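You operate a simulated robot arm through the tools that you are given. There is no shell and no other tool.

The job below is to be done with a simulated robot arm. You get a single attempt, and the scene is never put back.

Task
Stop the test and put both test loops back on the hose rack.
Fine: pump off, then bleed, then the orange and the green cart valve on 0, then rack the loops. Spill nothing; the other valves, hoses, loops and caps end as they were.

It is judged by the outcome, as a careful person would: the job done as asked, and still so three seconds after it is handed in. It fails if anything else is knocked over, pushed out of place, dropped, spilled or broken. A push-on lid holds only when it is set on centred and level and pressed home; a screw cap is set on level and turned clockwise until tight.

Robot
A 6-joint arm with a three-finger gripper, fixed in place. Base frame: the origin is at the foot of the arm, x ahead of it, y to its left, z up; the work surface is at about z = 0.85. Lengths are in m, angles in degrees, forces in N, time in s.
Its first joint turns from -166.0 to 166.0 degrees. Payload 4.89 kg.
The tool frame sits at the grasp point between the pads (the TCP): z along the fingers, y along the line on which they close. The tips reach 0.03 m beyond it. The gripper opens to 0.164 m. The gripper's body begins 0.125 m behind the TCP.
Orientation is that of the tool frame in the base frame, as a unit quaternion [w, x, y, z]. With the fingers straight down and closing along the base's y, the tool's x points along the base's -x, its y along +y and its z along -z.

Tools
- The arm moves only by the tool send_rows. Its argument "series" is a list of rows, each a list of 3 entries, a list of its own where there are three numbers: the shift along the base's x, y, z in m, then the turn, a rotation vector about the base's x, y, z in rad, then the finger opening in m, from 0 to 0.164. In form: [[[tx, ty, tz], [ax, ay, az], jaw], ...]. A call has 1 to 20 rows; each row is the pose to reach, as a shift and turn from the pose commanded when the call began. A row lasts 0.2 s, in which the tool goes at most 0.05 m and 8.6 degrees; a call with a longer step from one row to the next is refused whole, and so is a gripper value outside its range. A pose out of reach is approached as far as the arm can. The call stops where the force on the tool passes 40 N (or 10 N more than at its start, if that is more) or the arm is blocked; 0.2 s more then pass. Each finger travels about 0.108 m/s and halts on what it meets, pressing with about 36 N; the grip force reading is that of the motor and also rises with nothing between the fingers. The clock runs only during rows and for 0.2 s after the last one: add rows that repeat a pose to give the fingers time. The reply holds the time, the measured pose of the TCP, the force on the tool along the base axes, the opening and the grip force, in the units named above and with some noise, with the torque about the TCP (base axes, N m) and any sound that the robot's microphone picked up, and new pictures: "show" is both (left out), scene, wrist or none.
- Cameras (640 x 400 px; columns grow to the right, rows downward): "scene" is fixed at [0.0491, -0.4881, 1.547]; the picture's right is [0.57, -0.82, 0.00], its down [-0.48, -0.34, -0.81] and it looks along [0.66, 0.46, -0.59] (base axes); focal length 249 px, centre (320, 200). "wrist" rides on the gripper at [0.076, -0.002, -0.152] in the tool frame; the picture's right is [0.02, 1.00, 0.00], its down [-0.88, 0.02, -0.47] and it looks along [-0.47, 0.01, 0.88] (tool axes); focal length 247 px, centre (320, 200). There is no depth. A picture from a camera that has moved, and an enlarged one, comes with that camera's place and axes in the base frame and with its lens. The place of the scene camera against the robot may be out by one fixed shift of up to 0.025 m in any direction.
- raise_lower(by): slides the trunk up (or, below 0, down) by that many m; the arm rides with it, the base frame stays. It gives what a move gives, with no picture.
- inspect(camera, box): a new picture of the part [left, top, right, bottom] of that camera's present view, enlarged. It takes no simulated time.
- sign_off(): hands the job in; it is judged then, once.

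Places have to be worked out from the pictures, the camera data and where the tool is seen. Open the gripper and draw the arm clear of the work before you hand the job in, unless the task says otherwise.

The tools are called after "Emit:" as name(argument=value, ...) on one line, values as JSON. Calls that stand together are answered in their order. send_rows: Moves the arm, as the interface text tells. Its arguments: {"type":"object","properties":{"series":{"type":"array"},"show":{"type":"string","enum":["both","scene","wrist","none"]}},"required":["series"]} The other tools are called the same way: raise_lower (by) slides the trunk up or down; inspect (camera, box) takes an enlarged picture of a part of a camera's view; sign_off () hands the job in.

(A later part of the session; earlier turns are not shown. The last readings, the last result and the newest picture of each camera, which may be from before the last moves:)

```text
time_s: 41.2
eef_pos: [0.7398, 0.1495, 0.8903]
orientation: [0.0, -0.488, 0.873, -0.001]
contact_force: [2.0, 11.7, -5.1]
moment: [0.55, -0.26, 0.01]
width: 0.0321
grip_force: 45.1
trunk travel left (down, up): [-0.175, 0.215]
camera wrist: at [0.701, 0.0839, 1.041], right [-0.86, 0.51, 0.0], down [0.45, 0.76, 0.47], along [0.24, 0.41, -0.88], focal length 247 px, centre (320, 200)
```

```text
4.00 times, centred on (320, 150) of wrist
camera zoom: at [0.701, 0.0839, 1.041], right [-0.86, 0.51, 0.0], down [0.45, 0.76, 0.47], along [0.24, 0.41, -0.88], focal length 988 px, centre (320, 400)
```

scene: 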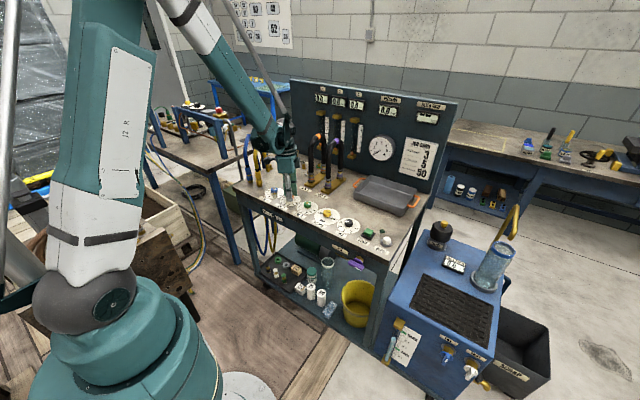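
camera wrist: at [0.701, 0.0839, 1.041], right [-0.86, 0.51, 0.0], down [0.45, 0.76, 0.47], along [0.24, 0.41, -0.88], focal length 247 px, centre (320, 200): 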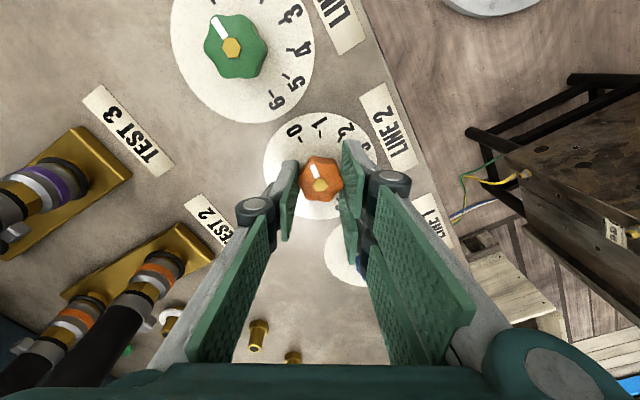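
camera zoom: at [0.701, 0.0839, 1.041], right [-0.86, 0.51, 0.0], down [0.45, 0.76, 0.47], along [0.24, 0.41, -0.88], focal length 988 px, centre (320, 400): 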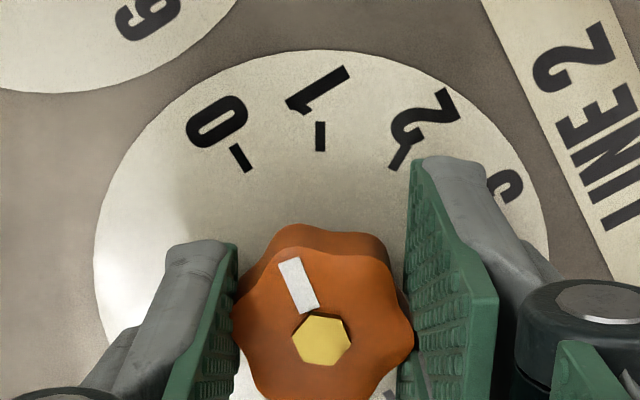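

About 6–7° remains to the 0 mark. I'll turn 0.11 rad more and check.

Emit:
send_rows(series=[[[0.0, 0.0002, 0.0], [0, 0, 0.04], 0.02], [[0.0, 0.0003, -0.0001], [0, 0, 0.08], 0.02], [[0.0, 0.0003, -0.0001], [0, 0, 0.11], 0.02], [[0.0, 0.0003, -0.0001], [0, 0, 0.11], 0.02]], show="wrist")

Emit:
inspect(camera="wrist", box=[240, 100, 400, 200])

```text
time_s: 42.2
eef_pos: [0.7399, 0.1509, 0.8903]
orientation: [0.0, -0.533, 0.846, 0.0]
contact_force: [-7.1, 9.6, -18.7]
moment: [0.18, 0.12, 0.01]
width: 0.0321
grip_force: 45.0
trunk travel left (down, up): [-0.175, 0.215]
camera wrist: at [0.7084, 0.0802, 1.0411], right [-0.91, 0.41, 0.0], down [0.36, 0.8, 0.47], along [0.19, 0.43, -0.88], focal length 247 px, centre (320, 200)
```

wrist: 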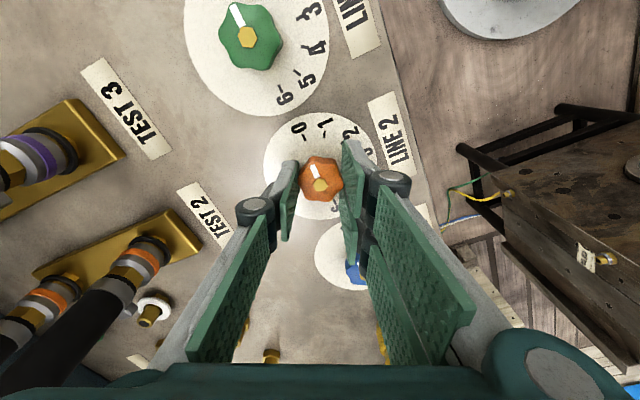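

```text
4.00 times, centred on (320, 150) of wrist
camera zoom: at [0.7084, 0.0802, 1.0411], right [-0.91, 0.41, 0.0], down [0.36, 0.8, 0.47], along [0.19, 0.43, -0.88], focal length 988 px, centre (320, 400)
```

zoom: 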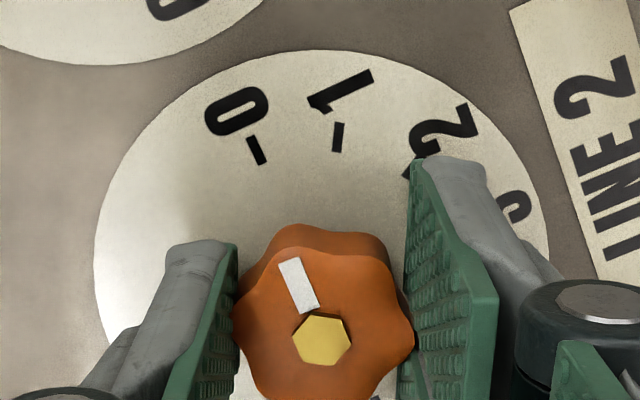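

Within about 1° of 0 and no stop torque yet. One more small nudge of 0.03 rad while relieving the vertical load.

Emit:
send_rows(series=[[[-0.0003, 0.0002, -0.0006], [0, 0, 0.015], 0.02], [[-0.0003, 0.0002, -0.0006], [0, 0, 0.03], 0.02], [[-0.0003, 0.0002, -0.0006], [0, 0, 0.03], 0.02]], show="wrist")

Emit:
inspect(camera="wrist", box=[240, 100, 400, 200])

```text
time_s: 43.0
eef_pos: [0.7396, 0.1505, 0.8903]
orientation: [0.001, -0.546, 0.838, 0.001]
contact_force: [0.1, 4.7, -2.6]
moment: [-0.3, 0.22, 0.03]
width: 0.0319
grip_force: 45.3
trunk travel left (down, up): [-0.175, 0.215]
camera wrist: at [0.7103, 0.0792, 1.041], right [-0.92, 0.38, 0.0], down [0.34, 0.81, 0.47], along [0.18, 0.44, -0.88], focal length 247 px, centre (320, 200)
```

wrist: 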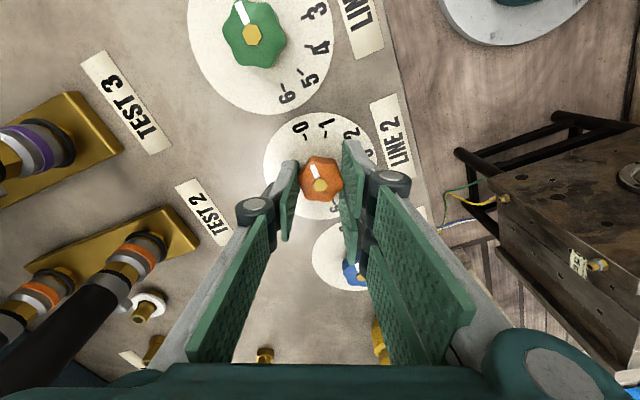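

```text
4.00 times, centred on (320, 150) of wrist
camera zoom: at [0.7103, 0.0792, 1.041], right [-0.92, 0.38, 0.0], down [0.34, 0.81, 0.47], along [0.18, 0.44, -0.88], focal length 988 px, centre (320, 400)
```

zoom: 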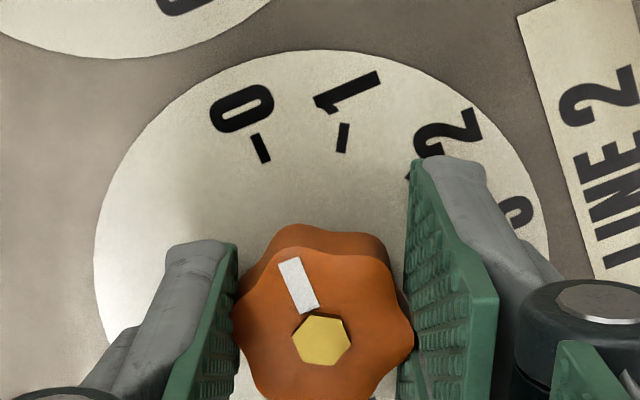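

Pointer matches the 0 tick within about 1°. I'll release, lift, rotate back and inspect all three line knobs from above.

Emit:
send_rows(series=[[[0, 0, 0], [0, 0, 0], 0.045], [[0, 0, 0], [0, 0, 0], 0.065], [[0, 0, 0], [0, 0, 0], 0.065], [[0, 0, 0.03], [0, 0, 0], 0.065], [[0, 0, 0.06], [0, 0, 0], 0.065], [[0, 0, 0.09], [0, 0, -0.14], 0.065], [[0, 0, 0.12], [0, 0, -0.28], 0.065], [[0, 0, 0.15], [0, 0, -0.42], 0.065], [[0, 0, 0.15], [0, 0, -0.56], 0.065], [[0, 0, 0.15], [0, 0, -0.7], 0.065], [[0, 0, 0.15], [0, 0, -0.84], 0.065], [[0, 0, 0.15], [0, 0, -0.98], 0.065], [[0, 0, 0.15], [0, 0, -1.12], 0.065], [[0, 0, 0.15], [0, 0, -1.155], 0.065], [[0, 0, 0.15], [0, 0, -1.155], 0.065]], show="both")

Emit:
inspect(camera="wrist", box=[200, 80, 440, 230])

Emit:
inspect(camera="scene", box=[230, 130, 390, 230])

Emit:
inspect(camera="wrist", box=[250, 220, 490, 370])

```text
time_s: 46.2
eef_pos: [0.7413, 0.151, 1.0398]
orientation: [0.0, 0.0, 1.0, 0.001]
contact_force: [1.0, -0.2, 0.0]
moment: [0.0, -0.01, 0.01]
width: 0.0651
grip_force: 0.0
trunk travel left (down, up): [-0.175, 0.215]
camera wrist: at [0.663, 0.1482, 1.1908], right [-0.02, 1.0, 0.0], down [0.88, 0.02, 0.47], along [0.47, 0.01, -0.88], focal length 247 px, centre (320, 200)
```

scene: 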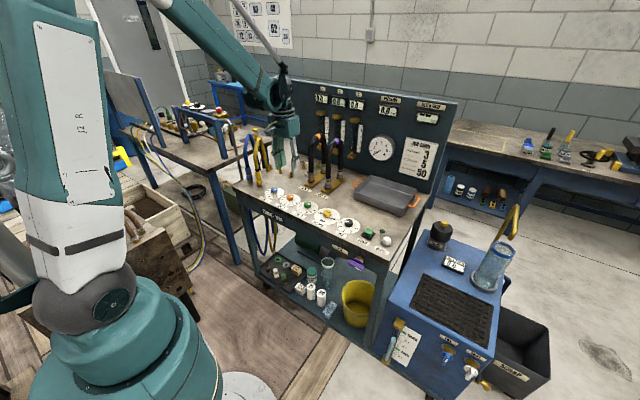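
wrist: 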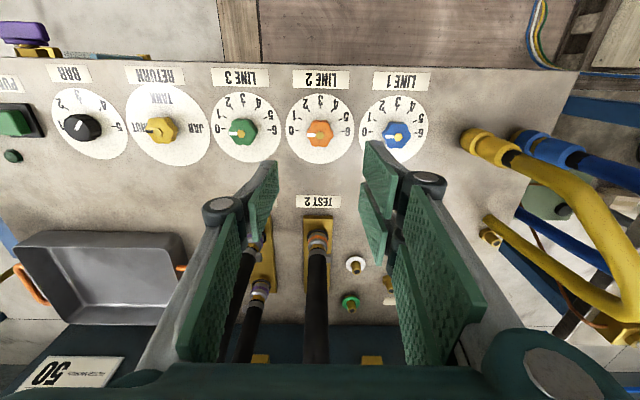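

```text
2.67 times, centred on (320, 155) of wrist
camera zoom: at [0.663, 0.1482, 1.1908], right [-0.02, 1.0, 0.0], down [0.88, 0.02, 0.47], along [0.47, 0.01, -0.88], focal length 659 px, centre (320, 320)
```

zoom: 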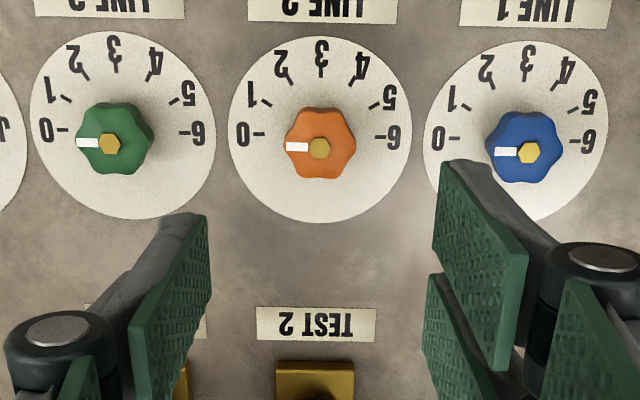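

```text
4.00 times, centred on (310, 180) of scene
camera zoom: at [0.0491, -0.4881, 1.547], right [0.57, -0.82, 0.0], down [-0.48, -0.34, -0.81], along [0.66, 0.46, -0.59], focal length 996 px, centre (360, 280)
```

zoom: 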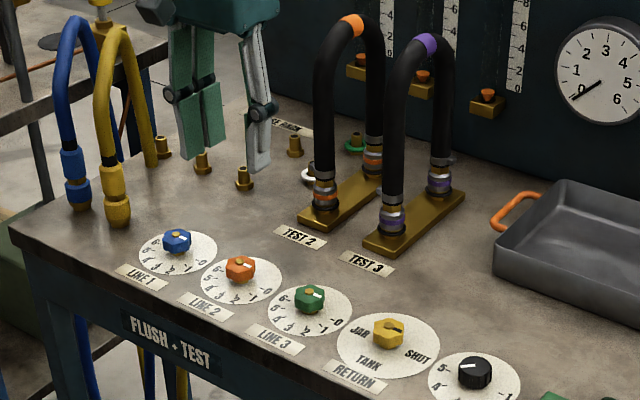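

```text
2.67 times, centred on (370, 295) of wrist
camera zoom: at [0.663, 0.1482, 1.1908], right [-0.02, 1.0, 0.0], down [0.88, 0.02, 0.47], along [0.47, 0.01, -0.88], focal length 659 px, centre (187, -53)
```

zoom: 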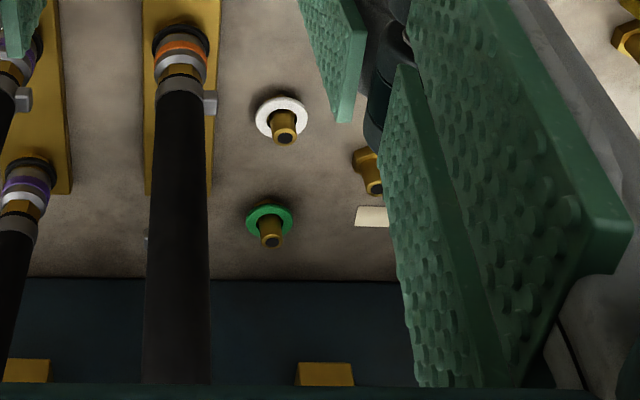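

All three LINE pointers now sit on 0, matching the blue reference. Next I need a careful look at the loops, couplings, rack stubs and the yellow hose near the rack.

Emit:
inspect(camera="wrist", box=[440, 110, 640, 350])

Emit:
inspect(camera="scene", box=[235, 125, 315, 175])

Emit:
inspect(camera="scene", box=[295, 155, 359, 195])

Emit:
inspect(camera="scene", box=[295, 125, 359, 165])

```text
1.67 times, centred on (540, 230) of wrist
camera zoom: at [0.663, 0.1482, 1.1908], right [-0.02, 1.0, 0.0], down [0.88, 0.02, 0.47], along [0.47, 0.01, -0.88], focal length 412 px, centre (-47, 150)
```

zoom: 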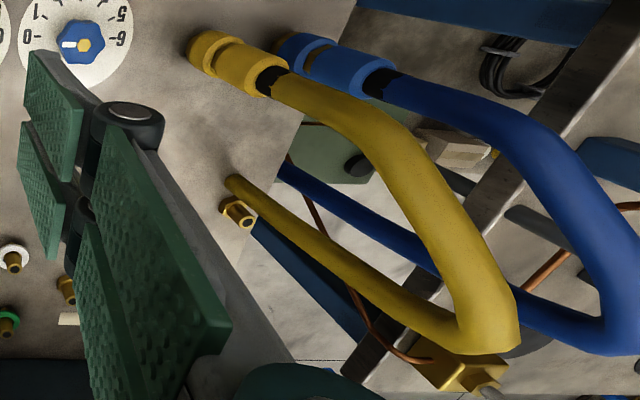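

```text
8.00 times, centred on (275, 150) of scene
camera zoom: at [0.0491, -0.4881, 1.547], right [0.57, -0.82, 0.0], down [-0.48, -0.34, -0.81], along [0.66, 0.46, -0.59], focal length 1992 px, centre (680, 600)
```

zoom: 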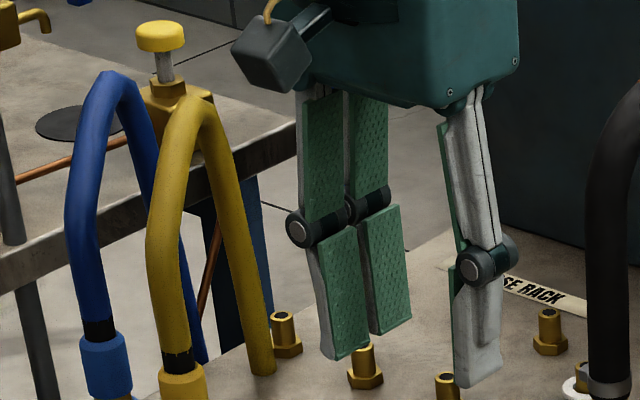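

```text
10.00 times, centred on (327, 175) of scene
camera zoom: at [0.0491, -0.4881, 1.547], right [0.57, -0.82, 0.0], down [-0.48, -0.34, -0.81], along [0.66, 0.46, -0.59], focal length 2490 px, centre (250, 450)
```

zoom: 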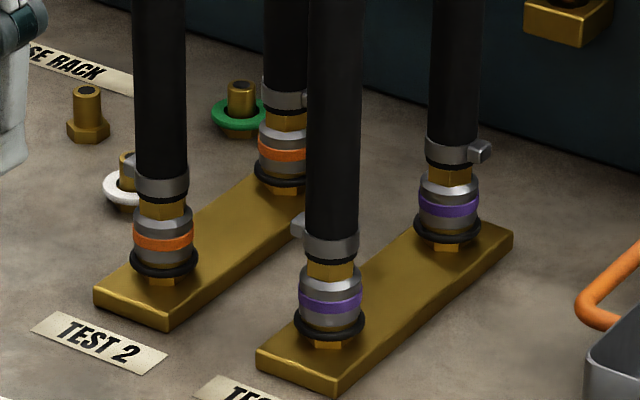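

```text
10.00 times, centred on (327, 145) of scene
camera zoom: at [0.0491, -0.4881, 1.547], right [0.57, -0.82, 0.0], down [-0.48, -0.34, -0.81], along [0.66, 0.46, -0.59], focal length 2490 px, centre (250, 750)
```

zoom: 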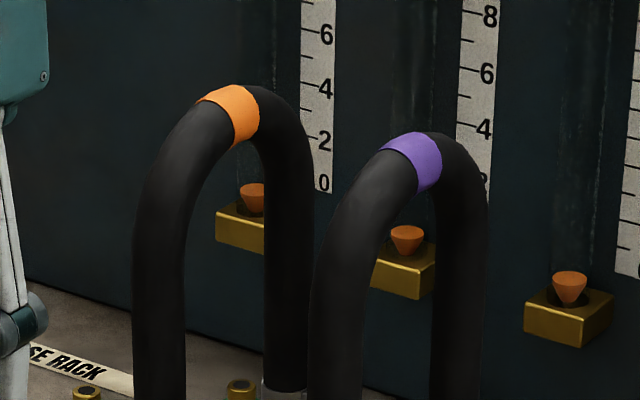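

The couplings look like push-on fittings on straight brass stubs, and the hoses run as arches in the x–z plane. I'll rise and tilt the gripper 30° forward (to gain reach) and look at the orange loop's arch from a stand-off.

Emit:
send_rows(series=[[[0, 0, 0.045], [0, 0, 0], 0.07], [[0, 0, 0.09], [0, 0, 0], 0.07], [[0.02, 0, 0.13], [0, 0, 0], 0.07], [[0.05, 0, 0.141], [0, -0.13, 0], 0.07], [[0.08, 0, 0.141], [0, -0.26, 0], 0.07], [[0.11, 0, 0.141], [0, -0.39, 0], 0.07], [[0.15, 0, 0.141], [0, -0.5236, 0], 0.07], [[0.15, 0, 0.141], [0, -0.5236, 0], 0.07]], show="both")

Emit:
inspect(camera="wrist", box=[220, 90, 420, 215])

Emit:
inspect(camera="scene", box=[250, 90, 378, 170])

```text
time_s: 48.0
eef_pos: [0.8899, 0.1508, 1.1804]
orientation: [0.26, -0.001, 0.966, 0.0]
contact_force: [-0.7, 0.4, 0.5]
moment: [-0.02, 0.01, -0.02]
width: 0.07
grip_force: 0.1
trunk travel left (down, up): [-0.175, 0.215]
camera wrist: at [0.7469, 0.1481, 1.273], right [-0.02, 1.0, -0.01], down [0.53, 0.02, 0.85], along [0.85, 0.01, -0.53], focal length 247 px, centre (320, 200)
```

scene: 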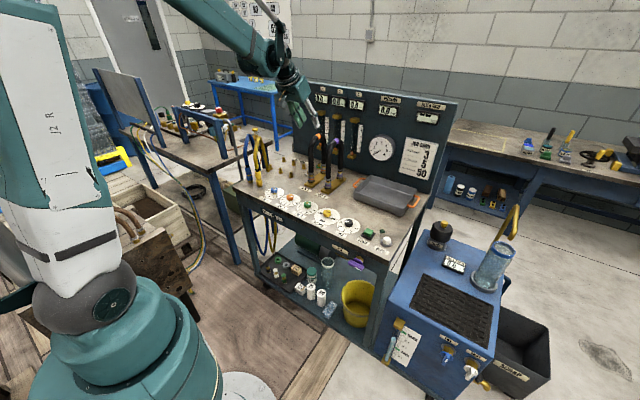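
wrist: 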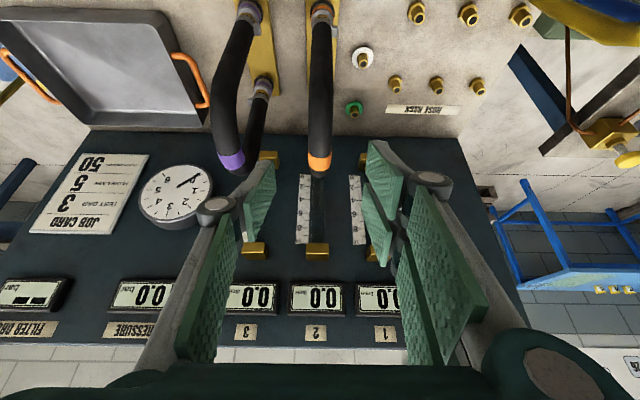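

```text
3.20 times, centred on (320, 152) of wrist
camera zoom: at [0.7469, 0.1481, 1.273], right [-0.02, 1.0, -0.01], down [0.53, 0.02, 0.85], along [0.85, 0.01, -0.53], focal length 790 px, centre (320, 352)
```

zoom: 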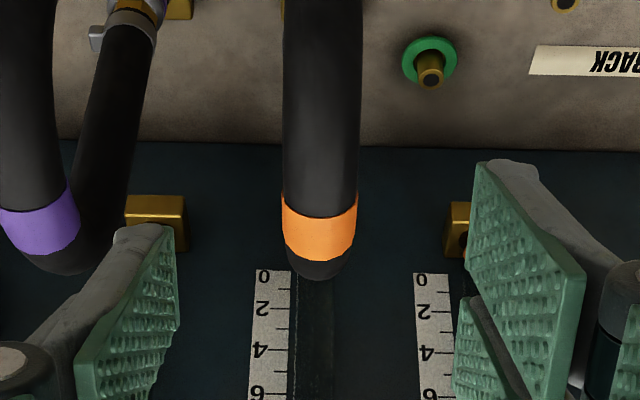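

```text
5.00 times, centred on (314, 130) of scene
camera zoom: at [0.0491, -0.4881, 1.547], right [0.57, -0.82, 0.0], down [-0.48, -0.34, -0.81], along [0.66, 0.46, -0.59], focal length 1245 px, centre (350, 550)
```

zoom: 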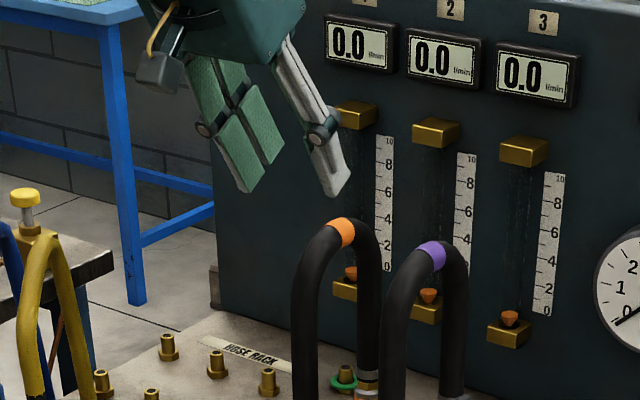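

The 30° tilted pose is reachable. The orange arch is at y≈0.151, hose Ø≈26 mm, apex near (0.945, 0.151, 1.095). Before gripping, I'll survey the rack stubs from above with the gripper opened wide.

Emit:
send_rows(series=[[[-0.03, 0.03, 0.02], [0, 0.13, 0], 0.09], [[-0.06, 0.06, 0.04], [0, 0.26, 0], 0.12], [[-0.09, 0.09, 0.05], [0, 0.39, 0], 0.164], [[-0.1, 0.13, 0.05], [0, 0.5236, 0], 0.164], [[-0.1, 0.17, 0.05], [0, 0.5236, 0], 0.164], [[-0.1, 0.18, 0.05], [0, 0.5236, 0], 0.164], [[-0.1, 0.18, 0.05], [0, 0.5236, 0], 0.164]], show="both")

Emit:
inspect(camera="wrist", box=[220, 140, 420, 265])

Emit:
inspect(camera="wrist", box=[120, 120, 320, 245])

Emit:
inspect(camera="scene", box=[235, 125, 335, 188])

```text
time_s: 49.6
eef_pos: [0.7898, 0.3306, 1.2305]
orientation: [0.0, 0.0, 1.0, 0.0]
contact_force: [-0.8, 1.1, -0.5]
moment: [-0.07, -0.02, 0.02]
width: 0.1639
grip_force: 0.0
trunk travel left (down, up): [-0.175, 0.215]
camera wrist: at [0.7128, 0.3286, 1.3813], right [-0.02, 1.0, 0.0], down [0.88, 0.02, 0.47], along [0.47, 0.01, -0.88], focal length 247 px, centre (320, 200)
```

scene: 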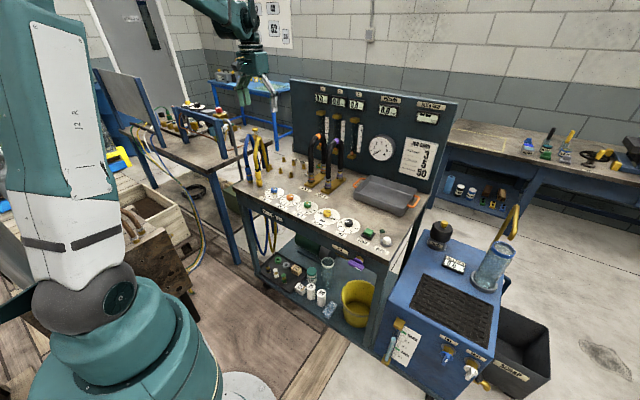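
wrist: 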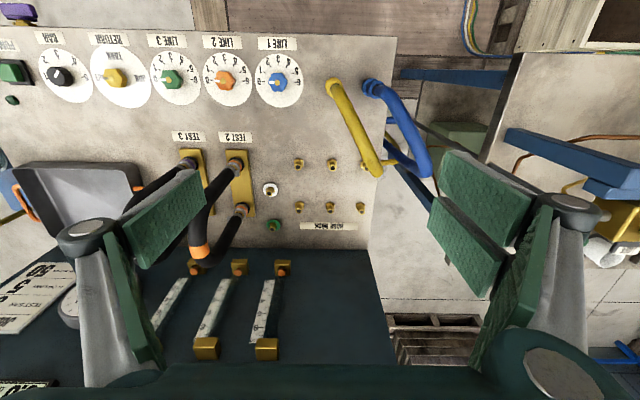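

```text
3.20 times, centred on (320, 202) of wrist
camera zoom: at [0.7128, 0.3286, 1.3813], right [-0.02, 1.0, 0.0], down [0.88, 0.02, 0.47], along [0.47, 0.01, -0.88], focal length 790 px, centre (320, 192)
```

zoom: 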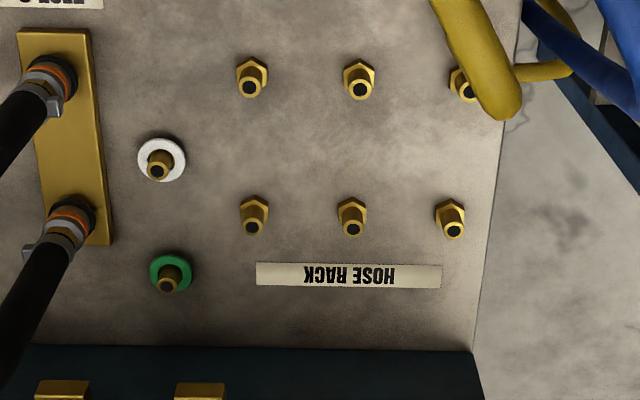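

```text
3.20 times, centred on (220, 182) of wrist
camera zoom: at [0.7128, 0.3286, 1.3813], right [-0.02, 1.0, 0.0], down [0.88, 0.02, 0.47], along [0.47, 0.01, -0.88], focal length 790 px, centre (640, 256)
```

zoom: 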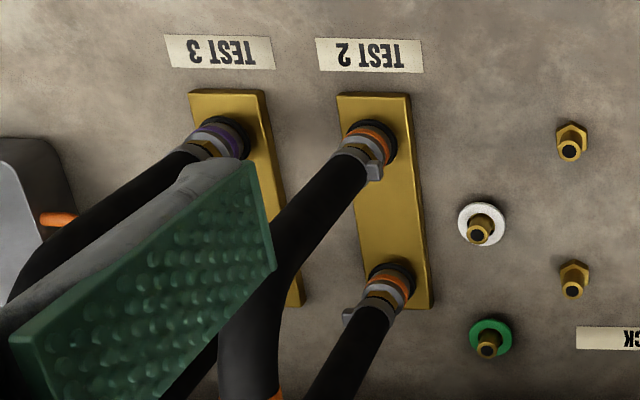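

```text
6.35 times, centred on (285, 156) of scene
camera zoom: at [0.0491, -0.4881, 1.547], right [0.57, -0.82, 0.0], down [-0.48, -0.34, -0.81], along [0.66, 0.46, -0.59], focal length 1581 px, centre (542, 476)
```

zoom: 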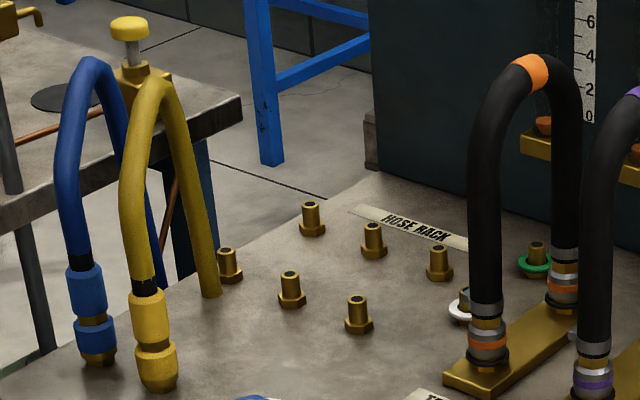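

The rack stubs measure at x≈0.9005/1.0085 with columns y≈0.285, 0.359, 0.432 (the third partly under the yellow hose). The test loop ends are at about x≈0.901/1.007, y≈0.152. To get an accurate transfer distance, I'll shift the camera by exactly -0.133 in y and compare the same pixels.

Emit:
send_rows(series=[[[0, -0.045, 0], [0, 0, 0], 0.164], [[0, -0.09, 0], [0, 0, 0], 0.164], [[0, -0.133, 0], [0, 0, 0], 0.164], [[0, -0.133, 0], [0, 0, 0], 0.164], [[0, -0.133, 0], [0, 0, 0], 0.164]], show="wrist")

Emit:
inspect(camera="wrist", box=[220, 140, 420, 265])

Emit:
inspect(camera="wrist", box=[260, 140, 340, 190])

Emit:
inspect(camera="wrist", box=[260, 180, 340, 230])

```text
time_s: 50.8
eef_pos: [0.7893, 0.1967, 1.2304]
orientation: [0.0, 0.0, 1.0, 0.0]
contact_force: [0.4, -0.7, 1.5]
moment: [0.09, 0.0, -0.02]
width: 0.1639
grip_force: 0.1
trunk travel left (down, up): [-0.175, 0.215]
camera wrist: at [0.7126, 0.1945, 1.3819], right [-0.02, 1.0, 0.0], down [0.88, 0.02, 0.47], along [0.47, 0.01, -0.88], focal length 247 px, centre (320, 200)
```

wrist: 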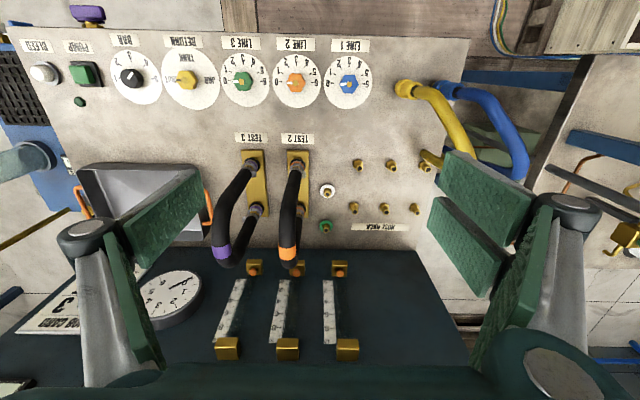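

```text
3.20 times, centred on (320, 202) of wrist
camera zoom: at [0.7126, 0.1945, 1.3819], right [-0.02, 1.0, 0.0], down [0.88, 0.02, 0.47], along [0.47, 0.01, -0.88], focal length 790 px, centre (320, 192)
```

zoom: 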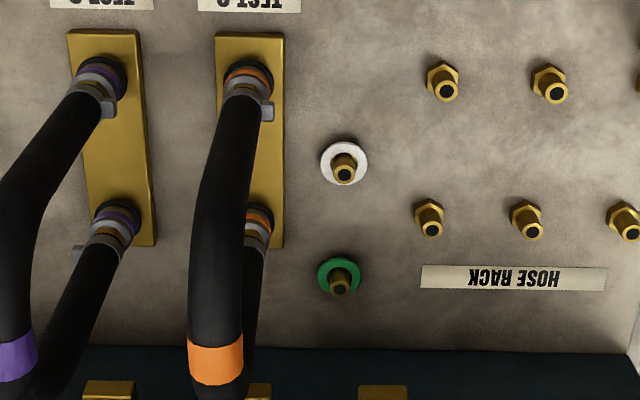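

```text
8.00 times, centred on (300, 165) of wrist
camera zoom: at [0.7126, 0.1945, 1.3819], right [-0.02, 1.0, 0.0], down [0.88, 0.02, 0.47], along [0.47, 0.01, -0.88], focal length 1976 px, centre (480, 480)
```

zoom: 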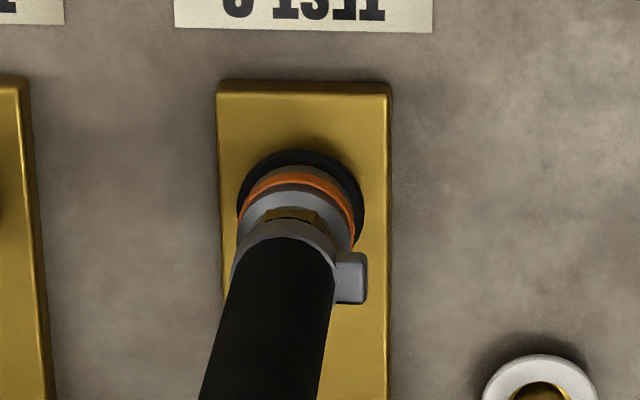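

```text
8.00 times, centred on (300, 205) of wrist
camera zoom: at [0.7126, 0.1945, 1.3819], right [-0.02, 1.0, 0.0], down [0.88, 0.02, 0.47], along [0.47, 0.01, -0.88], focal length 1976 px, centre (480, 160)
```

zoom: 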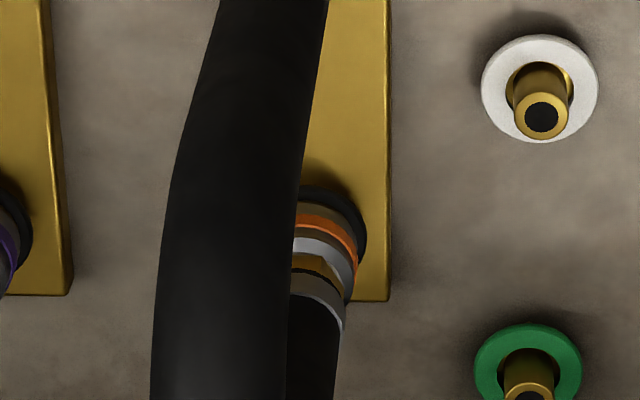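

Comparing views: Test 2 loop axis y≈0.151, rack columns y≈0.2845 and 0.359, same x rows. I plan orange → column 2 (shift +0.208 in y) and purple → column 1 (shift +0.2335). First I'll test reach empty at column 2 with the 30° tilt.

Emit:
send_rows(series=[[[0.02, 0.02, 0.0], [0, -0.13, 0], 0.13], [[0.05, 0.05, 0.0], [0, -0.26, 0], 0.1], [[0.08, 0.08, 0.0], [0, -0.39, 0], 0.07], [[0.11, 0.11, 0.0], [0, -0.5236, 0], 0.06], [[0.14, 0.14, 0.0], [0, -0.5236, 0], 0.06], [[0.165, 0.1615, 0.0], [0, -0.5236, 0], 0.06], [[0.165, 0.1615, -0.03], [0, -0.5236, 0], 0.06], [[0.165, 0.1615, -0.06], [0, -0.5236, 0], 0.06], [[0.165, 0.1615, -0.06], [0, -0.5236, 0], 0.06]], show="both")

```text
time_s: 52.8
eef_pos: [0.9545, 0.3584, 1.1701]
orientation: [0.259, 0.0, 0.966, 0.0]
contact_force: [0.2, -0.4, -1.9]
moment: [-0.01, -0.02, 0.0]
width: 0.0599
grip_force: 0.0
trunk travel left (down, up): [-0.175, 0.215]
camera wrist: at [0.812, 0.3564, 1.2627], right [-0.02, 1.0, -0.01], down [0.53, 0.02, 0.85], along [0.85, 0.01, -0.53], focal length 247 px, centre (320, 200)
```

scene: 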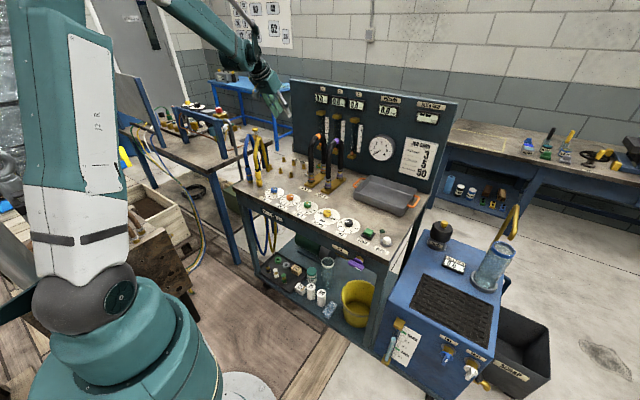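
wrist: 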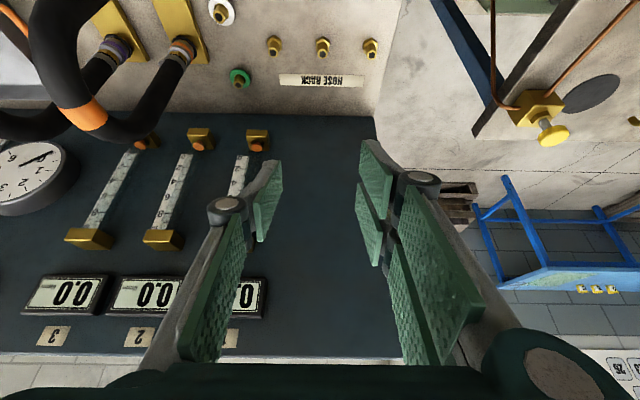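

Reach is fine at z=1.17 over column 2. I'll test going down to the expected seated height (z≈1.075) empty, watching the yellow hose.

Emit:
send_rows(series=[[[0, 0, -0.03], [0, 0, 0], 0.06], [[0, 0, -0.06], [0, 0, 0], 0.06], [[0, 0, -0.09], [0, 0, 0], 0.06], [[0, 0, -0.1], [0, 0, 0], 0.06], [[0, 0, -0.1], [0, 0, 0], 0.06]], show="both")

Emit:
inspect(camera="scene", box=[220, 90, 348, 170])

```text
time_s: 54.0
eef_pos: [0.9559, 0.3584, 1.0711]
orientation: [0.259, 0.0, 0.966, 0.0]
contact_force: [0.6, 0.1, -0.7]
moment: [0.01, 0.0, -0.01]
width: 0.0599
grip_force: 0.0
trunk travel left (down, up): [-0.175, 0.215]
camera wrist: at [0.8126, 0.3564, 1.163], right [-0.02, 1.0, -0.01], down [0.53, 0.02, 0.85], along [0.85, 0.01, -0.53], focal length 247 px, centre (320, 200)
```

scene: 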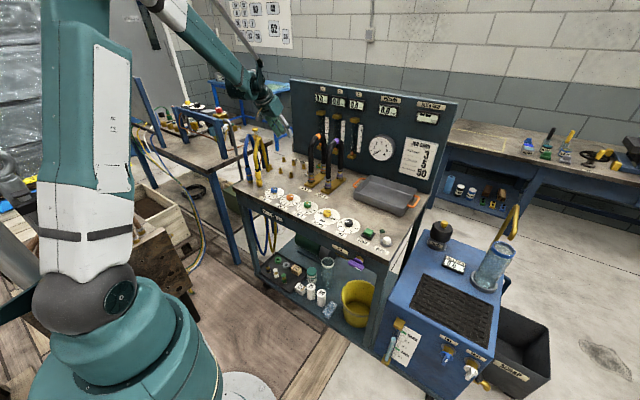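
wrist: 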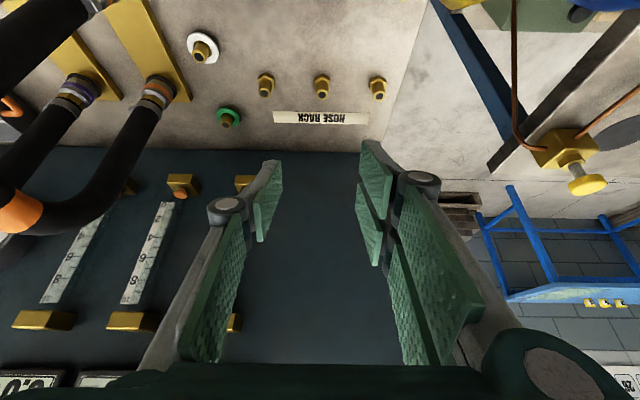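

```text
5.00 times, centred on (284, 130) of scene
camera zoom: at [0.0491, -0.4881, 1.547], right [0.57, -0.82, 0.0], down [-0.48, -0.34, -0.81], along [0.66, 0.46, -0.59], focal length 1245 px, centre (500, 550)
```

zoom: 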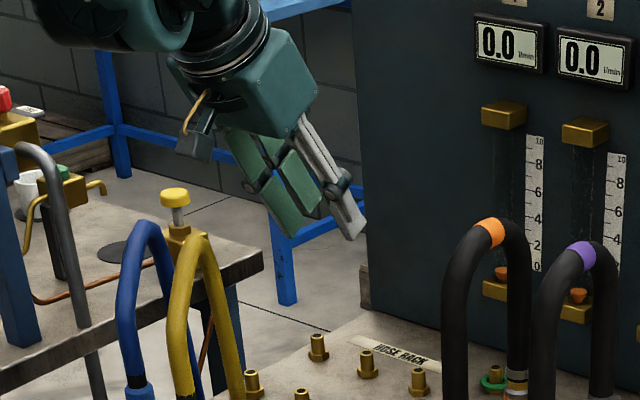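

The whole pose at column 2 is reachable and clear of the yellow hose. I'll record exact stub pixels from this pose for later alignment.

Emit:
inspect(camera="wrist", box=[240, 60, 400, 160])

```text
4.00 times, centred on (320, 110) of wrist
camera zoom: at [0.8126, 0.3564, 1.163], right [-0.02, 1.0, -0.01], down [0.53, 0.02, 0.85], along [0.85, 0.01, -0.53], focal length 988 px, centre (320, 560)
```

zoom: 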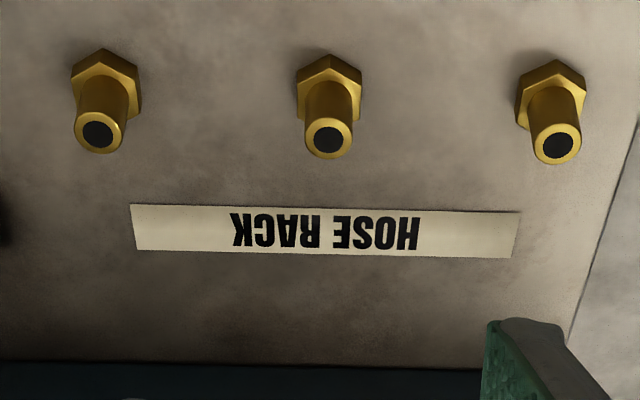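

Now I'll rise, move back by 0.2083 in y to the orange loop and look before lowering over its arch.

Emit:
send_rows(series=[[[0, 0, 0.04], [0, 0, 0], 0.06], [[0, 0, 0.08], [0, 0, 0], 0.06], [[0, 0, 0.12], [0, 0, 0], 0.06], [[0, -0.045, 0.12], [0, 0, 0], 0.06], [[0, -0.09, 0.12], [0, 0, 0], 0.06], [[0, -0.135, 0.12], [0, 0, 0], 0.06], [[0, -0.18, 0.12], [0, 0, 0], 0.06], [[0, -0.2083, 0.12], [0, 0, 0], 0.06], [[0, -0.2083, 0.085], [0, 0, 0], 0.06], [[0, -0.2083, 0.085], [0, 0, 0], 0.06]], show="both")

Emit:
inspect(camera="wrist", box=[240, 60, 400, 160])

Emit:
inspect(camera="scene", box=[260, 90, 388, 170])

```text
time_s: 56.2
eef_pos: [0.9548, 0.1516, 1.1541]
orientation: [0.258, 0.0, 0.966, 0.0]
contact_force: [0.1, -0.9, -0.1]
moment: [0.01, 0.0, -0.03]
width: 0.06
grip_force: 0.1
trunk travel left (down, up): [-0.175, 0.215]
camera wrist: at [0.8117, 0.1482, 1.2472], right [-0.02, 1.0, -0.01], down [0.53, 0.02, 0.85], along [0.85, 0.01, -0.53], focal length 247 px, centre (320, 200)
```

scene: 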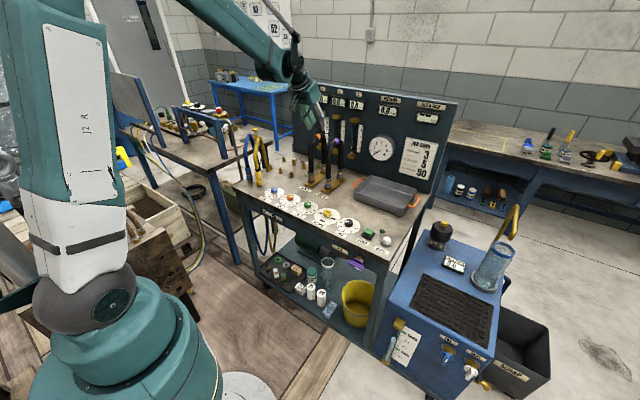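
wrist: 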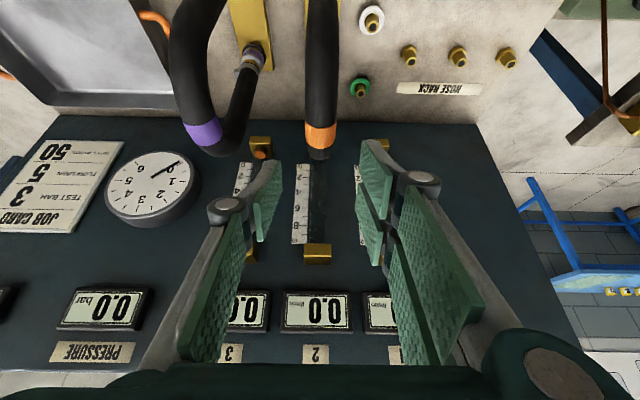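

```text
4.00 times, centred on (320, 110) of wrist
camera zoom: at [0.8117, 0.1482, 1.2472], right [-0.02, 1.0, -0.01], down [0.53, 0.02, 0.85], along [0.85, 0.01, -0.53], focal length 988 px, centre (320, 560)
```

zoom: 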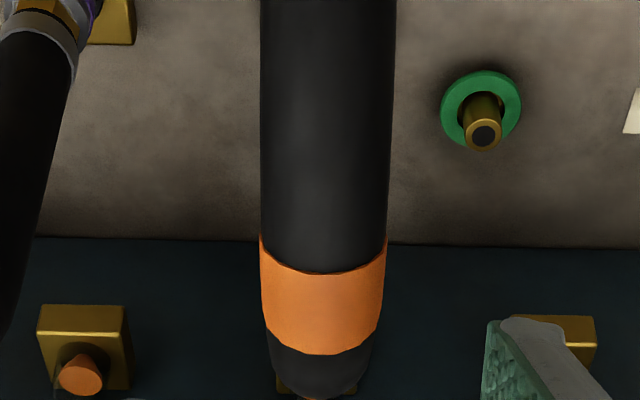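

```text
5.00 times, centred on (324, 130) of scene
camera zoom: at [0.0491, -0.4881, 1.547], right [0.57, -0.82, 0.0], down [-0.48, -0.34, -0.81], along [0.66, 0.46, -0.59], focal length 1245 px, centre (300, 550)
```

zoom: 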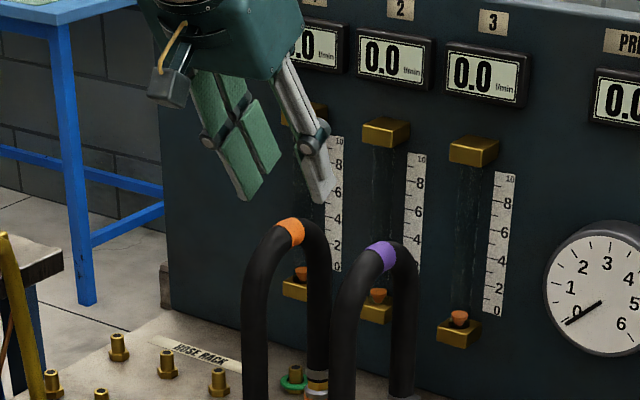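

The hose is centred between the fingers and the arch centreline at the apex is about (0.957, 0.1505, 1.083). Lowering to straddle it.

Emit:
send_rows(series=[[[0.001, 0, -0.025], [0, 0, 0], 0.06], [[0.001, 0, -0.05], [0, 0, 0], 0.06], [[0.001, 0, -0.065], [0, 0, 0], 0.06], [[0.001, 0, -0.074], [0, 0, 0], 0.06], [[0.001, 0, -0.074], [0, 0, 0], 0.06]], show="both")

Emit:
inspect(camera="wrist", box=[220, 60, 420, 185])

Emit:
inspect(camera="scene", box=[280, 110, 360, 160])

```text
time_s: 57.4
eef_pos: [0.9565, 0.1495, 1.0805]
orientation: [0.258, 0.0, 0.966, 0.0]
contact_force: [-0.3, -0.1, -0.6]
moment: [0.02, -0.03, -0.01]
width: 0.0601
grip_force: 0.0
trunk travel left (down, up): [-0.175, 0.215]
camera wrist: at [0.8129, 0.1482, 1.1738], right [-0.02, 1.0, -0.01], down [0.53, 0.02, 0.85], along [0.85, 0.01, -0.53], focal length 247 px, centre (320, 200)
```

scene: 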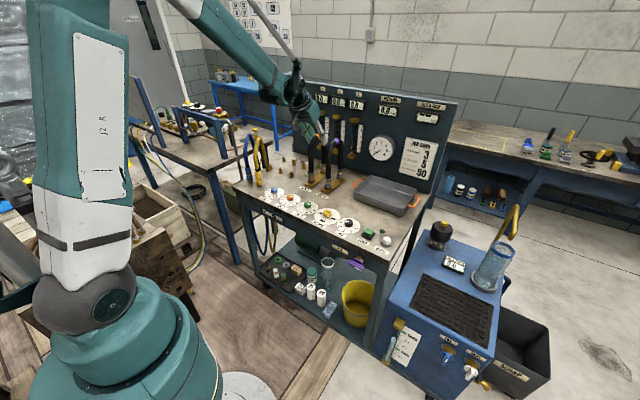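
wrist: 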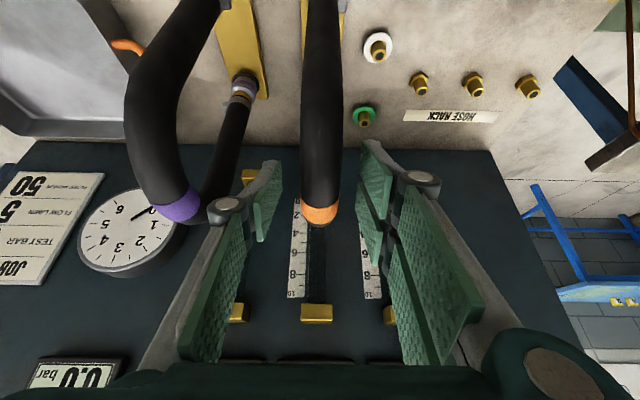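

```text
3.20 times, centred on (320, 122) of wrist
camera zoom: at [0.8129, 0.1482, 1.1738], right [-0.02, 1.0, -0.01], down [0.53, 0.02, 0.85], along [0.85, 0.01, -0.53], focal length 790 px, centre (320, 448)
```

zoom: 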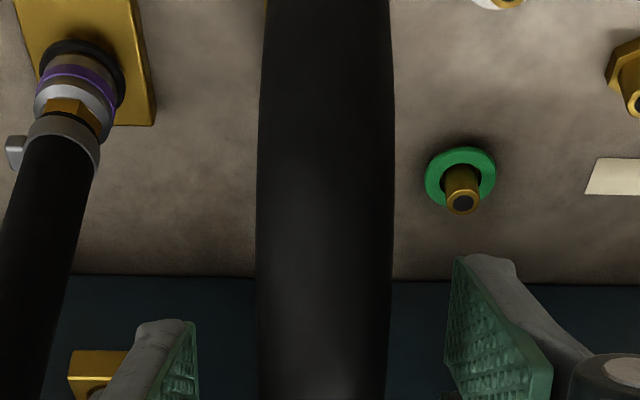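

```text
8.00 times, centred on (320, 135) of scene
camera zoom: at [0.0491, -0.4881, 1.547], right [0.57, -0.82, 0.0], down [-0.48, -0.34, -0.81], along [0.66, 0.46, -0.59], focal length 1992 px, centre (320, 720)
```

zoom: 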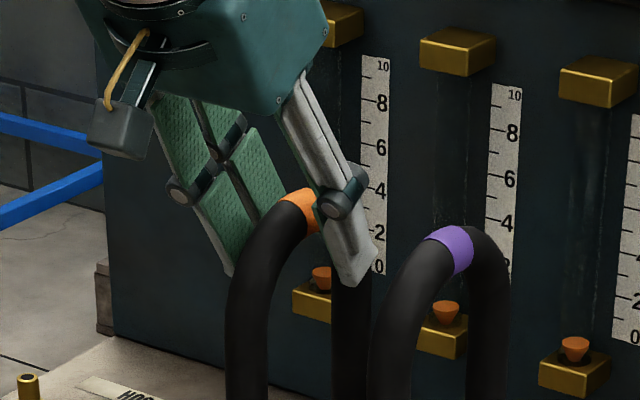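

Fingers straddle the arch at the orange band. Closing to grip the hose.

Emit:
send_rows(series=[[[0, 0, 0], [0, 0, 0], 0.04], [[0, 0, 0], [0, 0, 0], 0.025], [[0, 0, 0], [0, 0, 0], 0.012], [[0, 0, 0], [0, 0, 0], 0.012], [[0, 0, 0], [0, 0, 0], 0.012]], show="wrist")

Emit:
inspect(camera="scene", box=[280, 110, 360, 160])

```text
time_s: 58.6
eef_pos: [0.956, 0.1503, 1.0812]
orientation: [0.259, -0.001, 0.966, 0.0]
contact_force: [0.3, 1.7, -0.5]
moment: [0.41, 0.01, 1.07]
width: 0.0239
grip_force: 36.6
trunk travel left (down, up): [-0.175, 0.215]
camera wrist: at [0.8129, 0.1483, 1.174], right [-0.02, 1.0, -0.01], down [0.53, 0.02, 0.85], along [0.85, 0.01, -0.53], focal length 247 px, centre (320, 200)
```

wrist: 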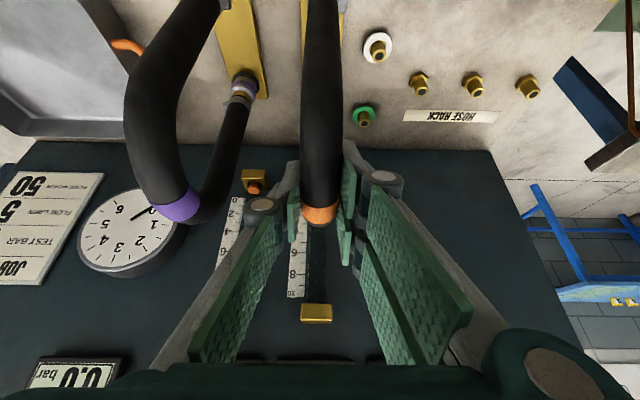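

```text
8.00 times, centred on (320, 135) of scene
camera zoom: at [0.0491, -0.4881, 1.547], right [0.57, -0.82, 0.0], down [-0.48, -0.34, -0.81], along [0.66, 0.46, -0.59], focal length 1992 px, centre (320, 720)
```

zoom: 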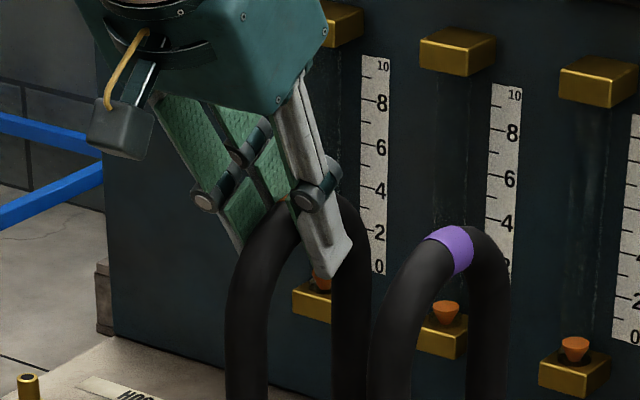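

Gripped at 24 mm width. Now I'll pull straight up in small steps and watch the force and the couplings.

Emit:
send_rows(series=[[[0, 0, 0.002], [0, 0, 0], 0.012], [[0, 0, 0.004], [0, 0, 0], 0.012], [[0, 0, 0.006], [0, 0, 0], 0.012], [[0, 0, 0.008], [0, 0, 0], 0.012]], show="scene")

Emit:
inspect(camera="scene", box=[295, 155, 359, 195])

Emit:
inspect(camera="scene", box=[280, 110, 360, 160])

```text
time_s: 59.6
eef_pos: [0.9563, 0.151, 1.0901]
orientation: [0.259, 0.0, 0.966, 0.0]
contact_force: [0.3, 0.2, -3.5]
moment: [0.09, 0.14, 0.01]
width: 0.024
grip_force: 35.9
trunk travel left (down, up): [-0.175, 0.215]
```

scene: 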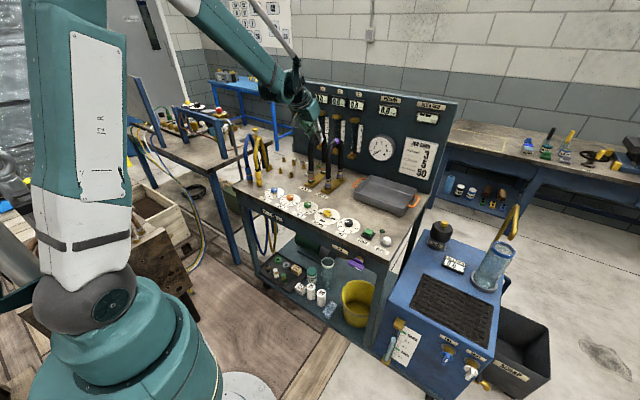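

```text
10.00 times, centred on (327, 175) of scene
camera zoom: at [0.0491, -0.4881, 1.547], right [0.57, -0.82, 0.0], down [-0.48, -0.34, -0.81], along [0.66, 0.46, -0.59], focal length 2490 px, centre (250, 450)
```

zoom: 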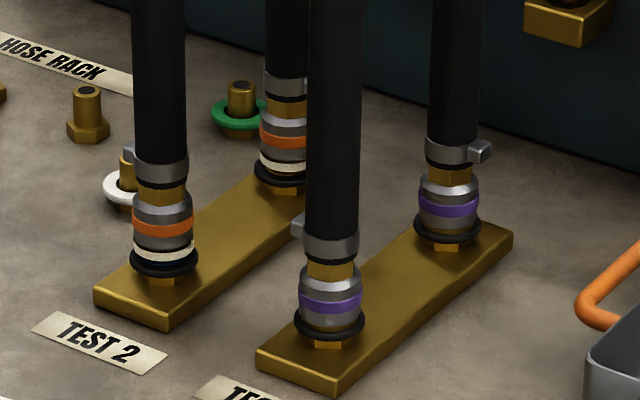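

```text
8.00 times, centred on (320, 135) of scene
camera zoom: at [0.0491, -0.4881, 1.547], right [0.57, -0.82, 0.0], down [-0.48, -0.34, -0.81], along [0.66, 0.46, -0.59], focal length 1992 px, centre (320, 720)
```

zoom: 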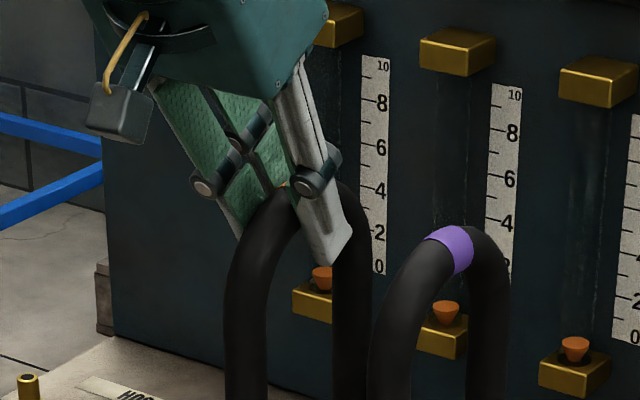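

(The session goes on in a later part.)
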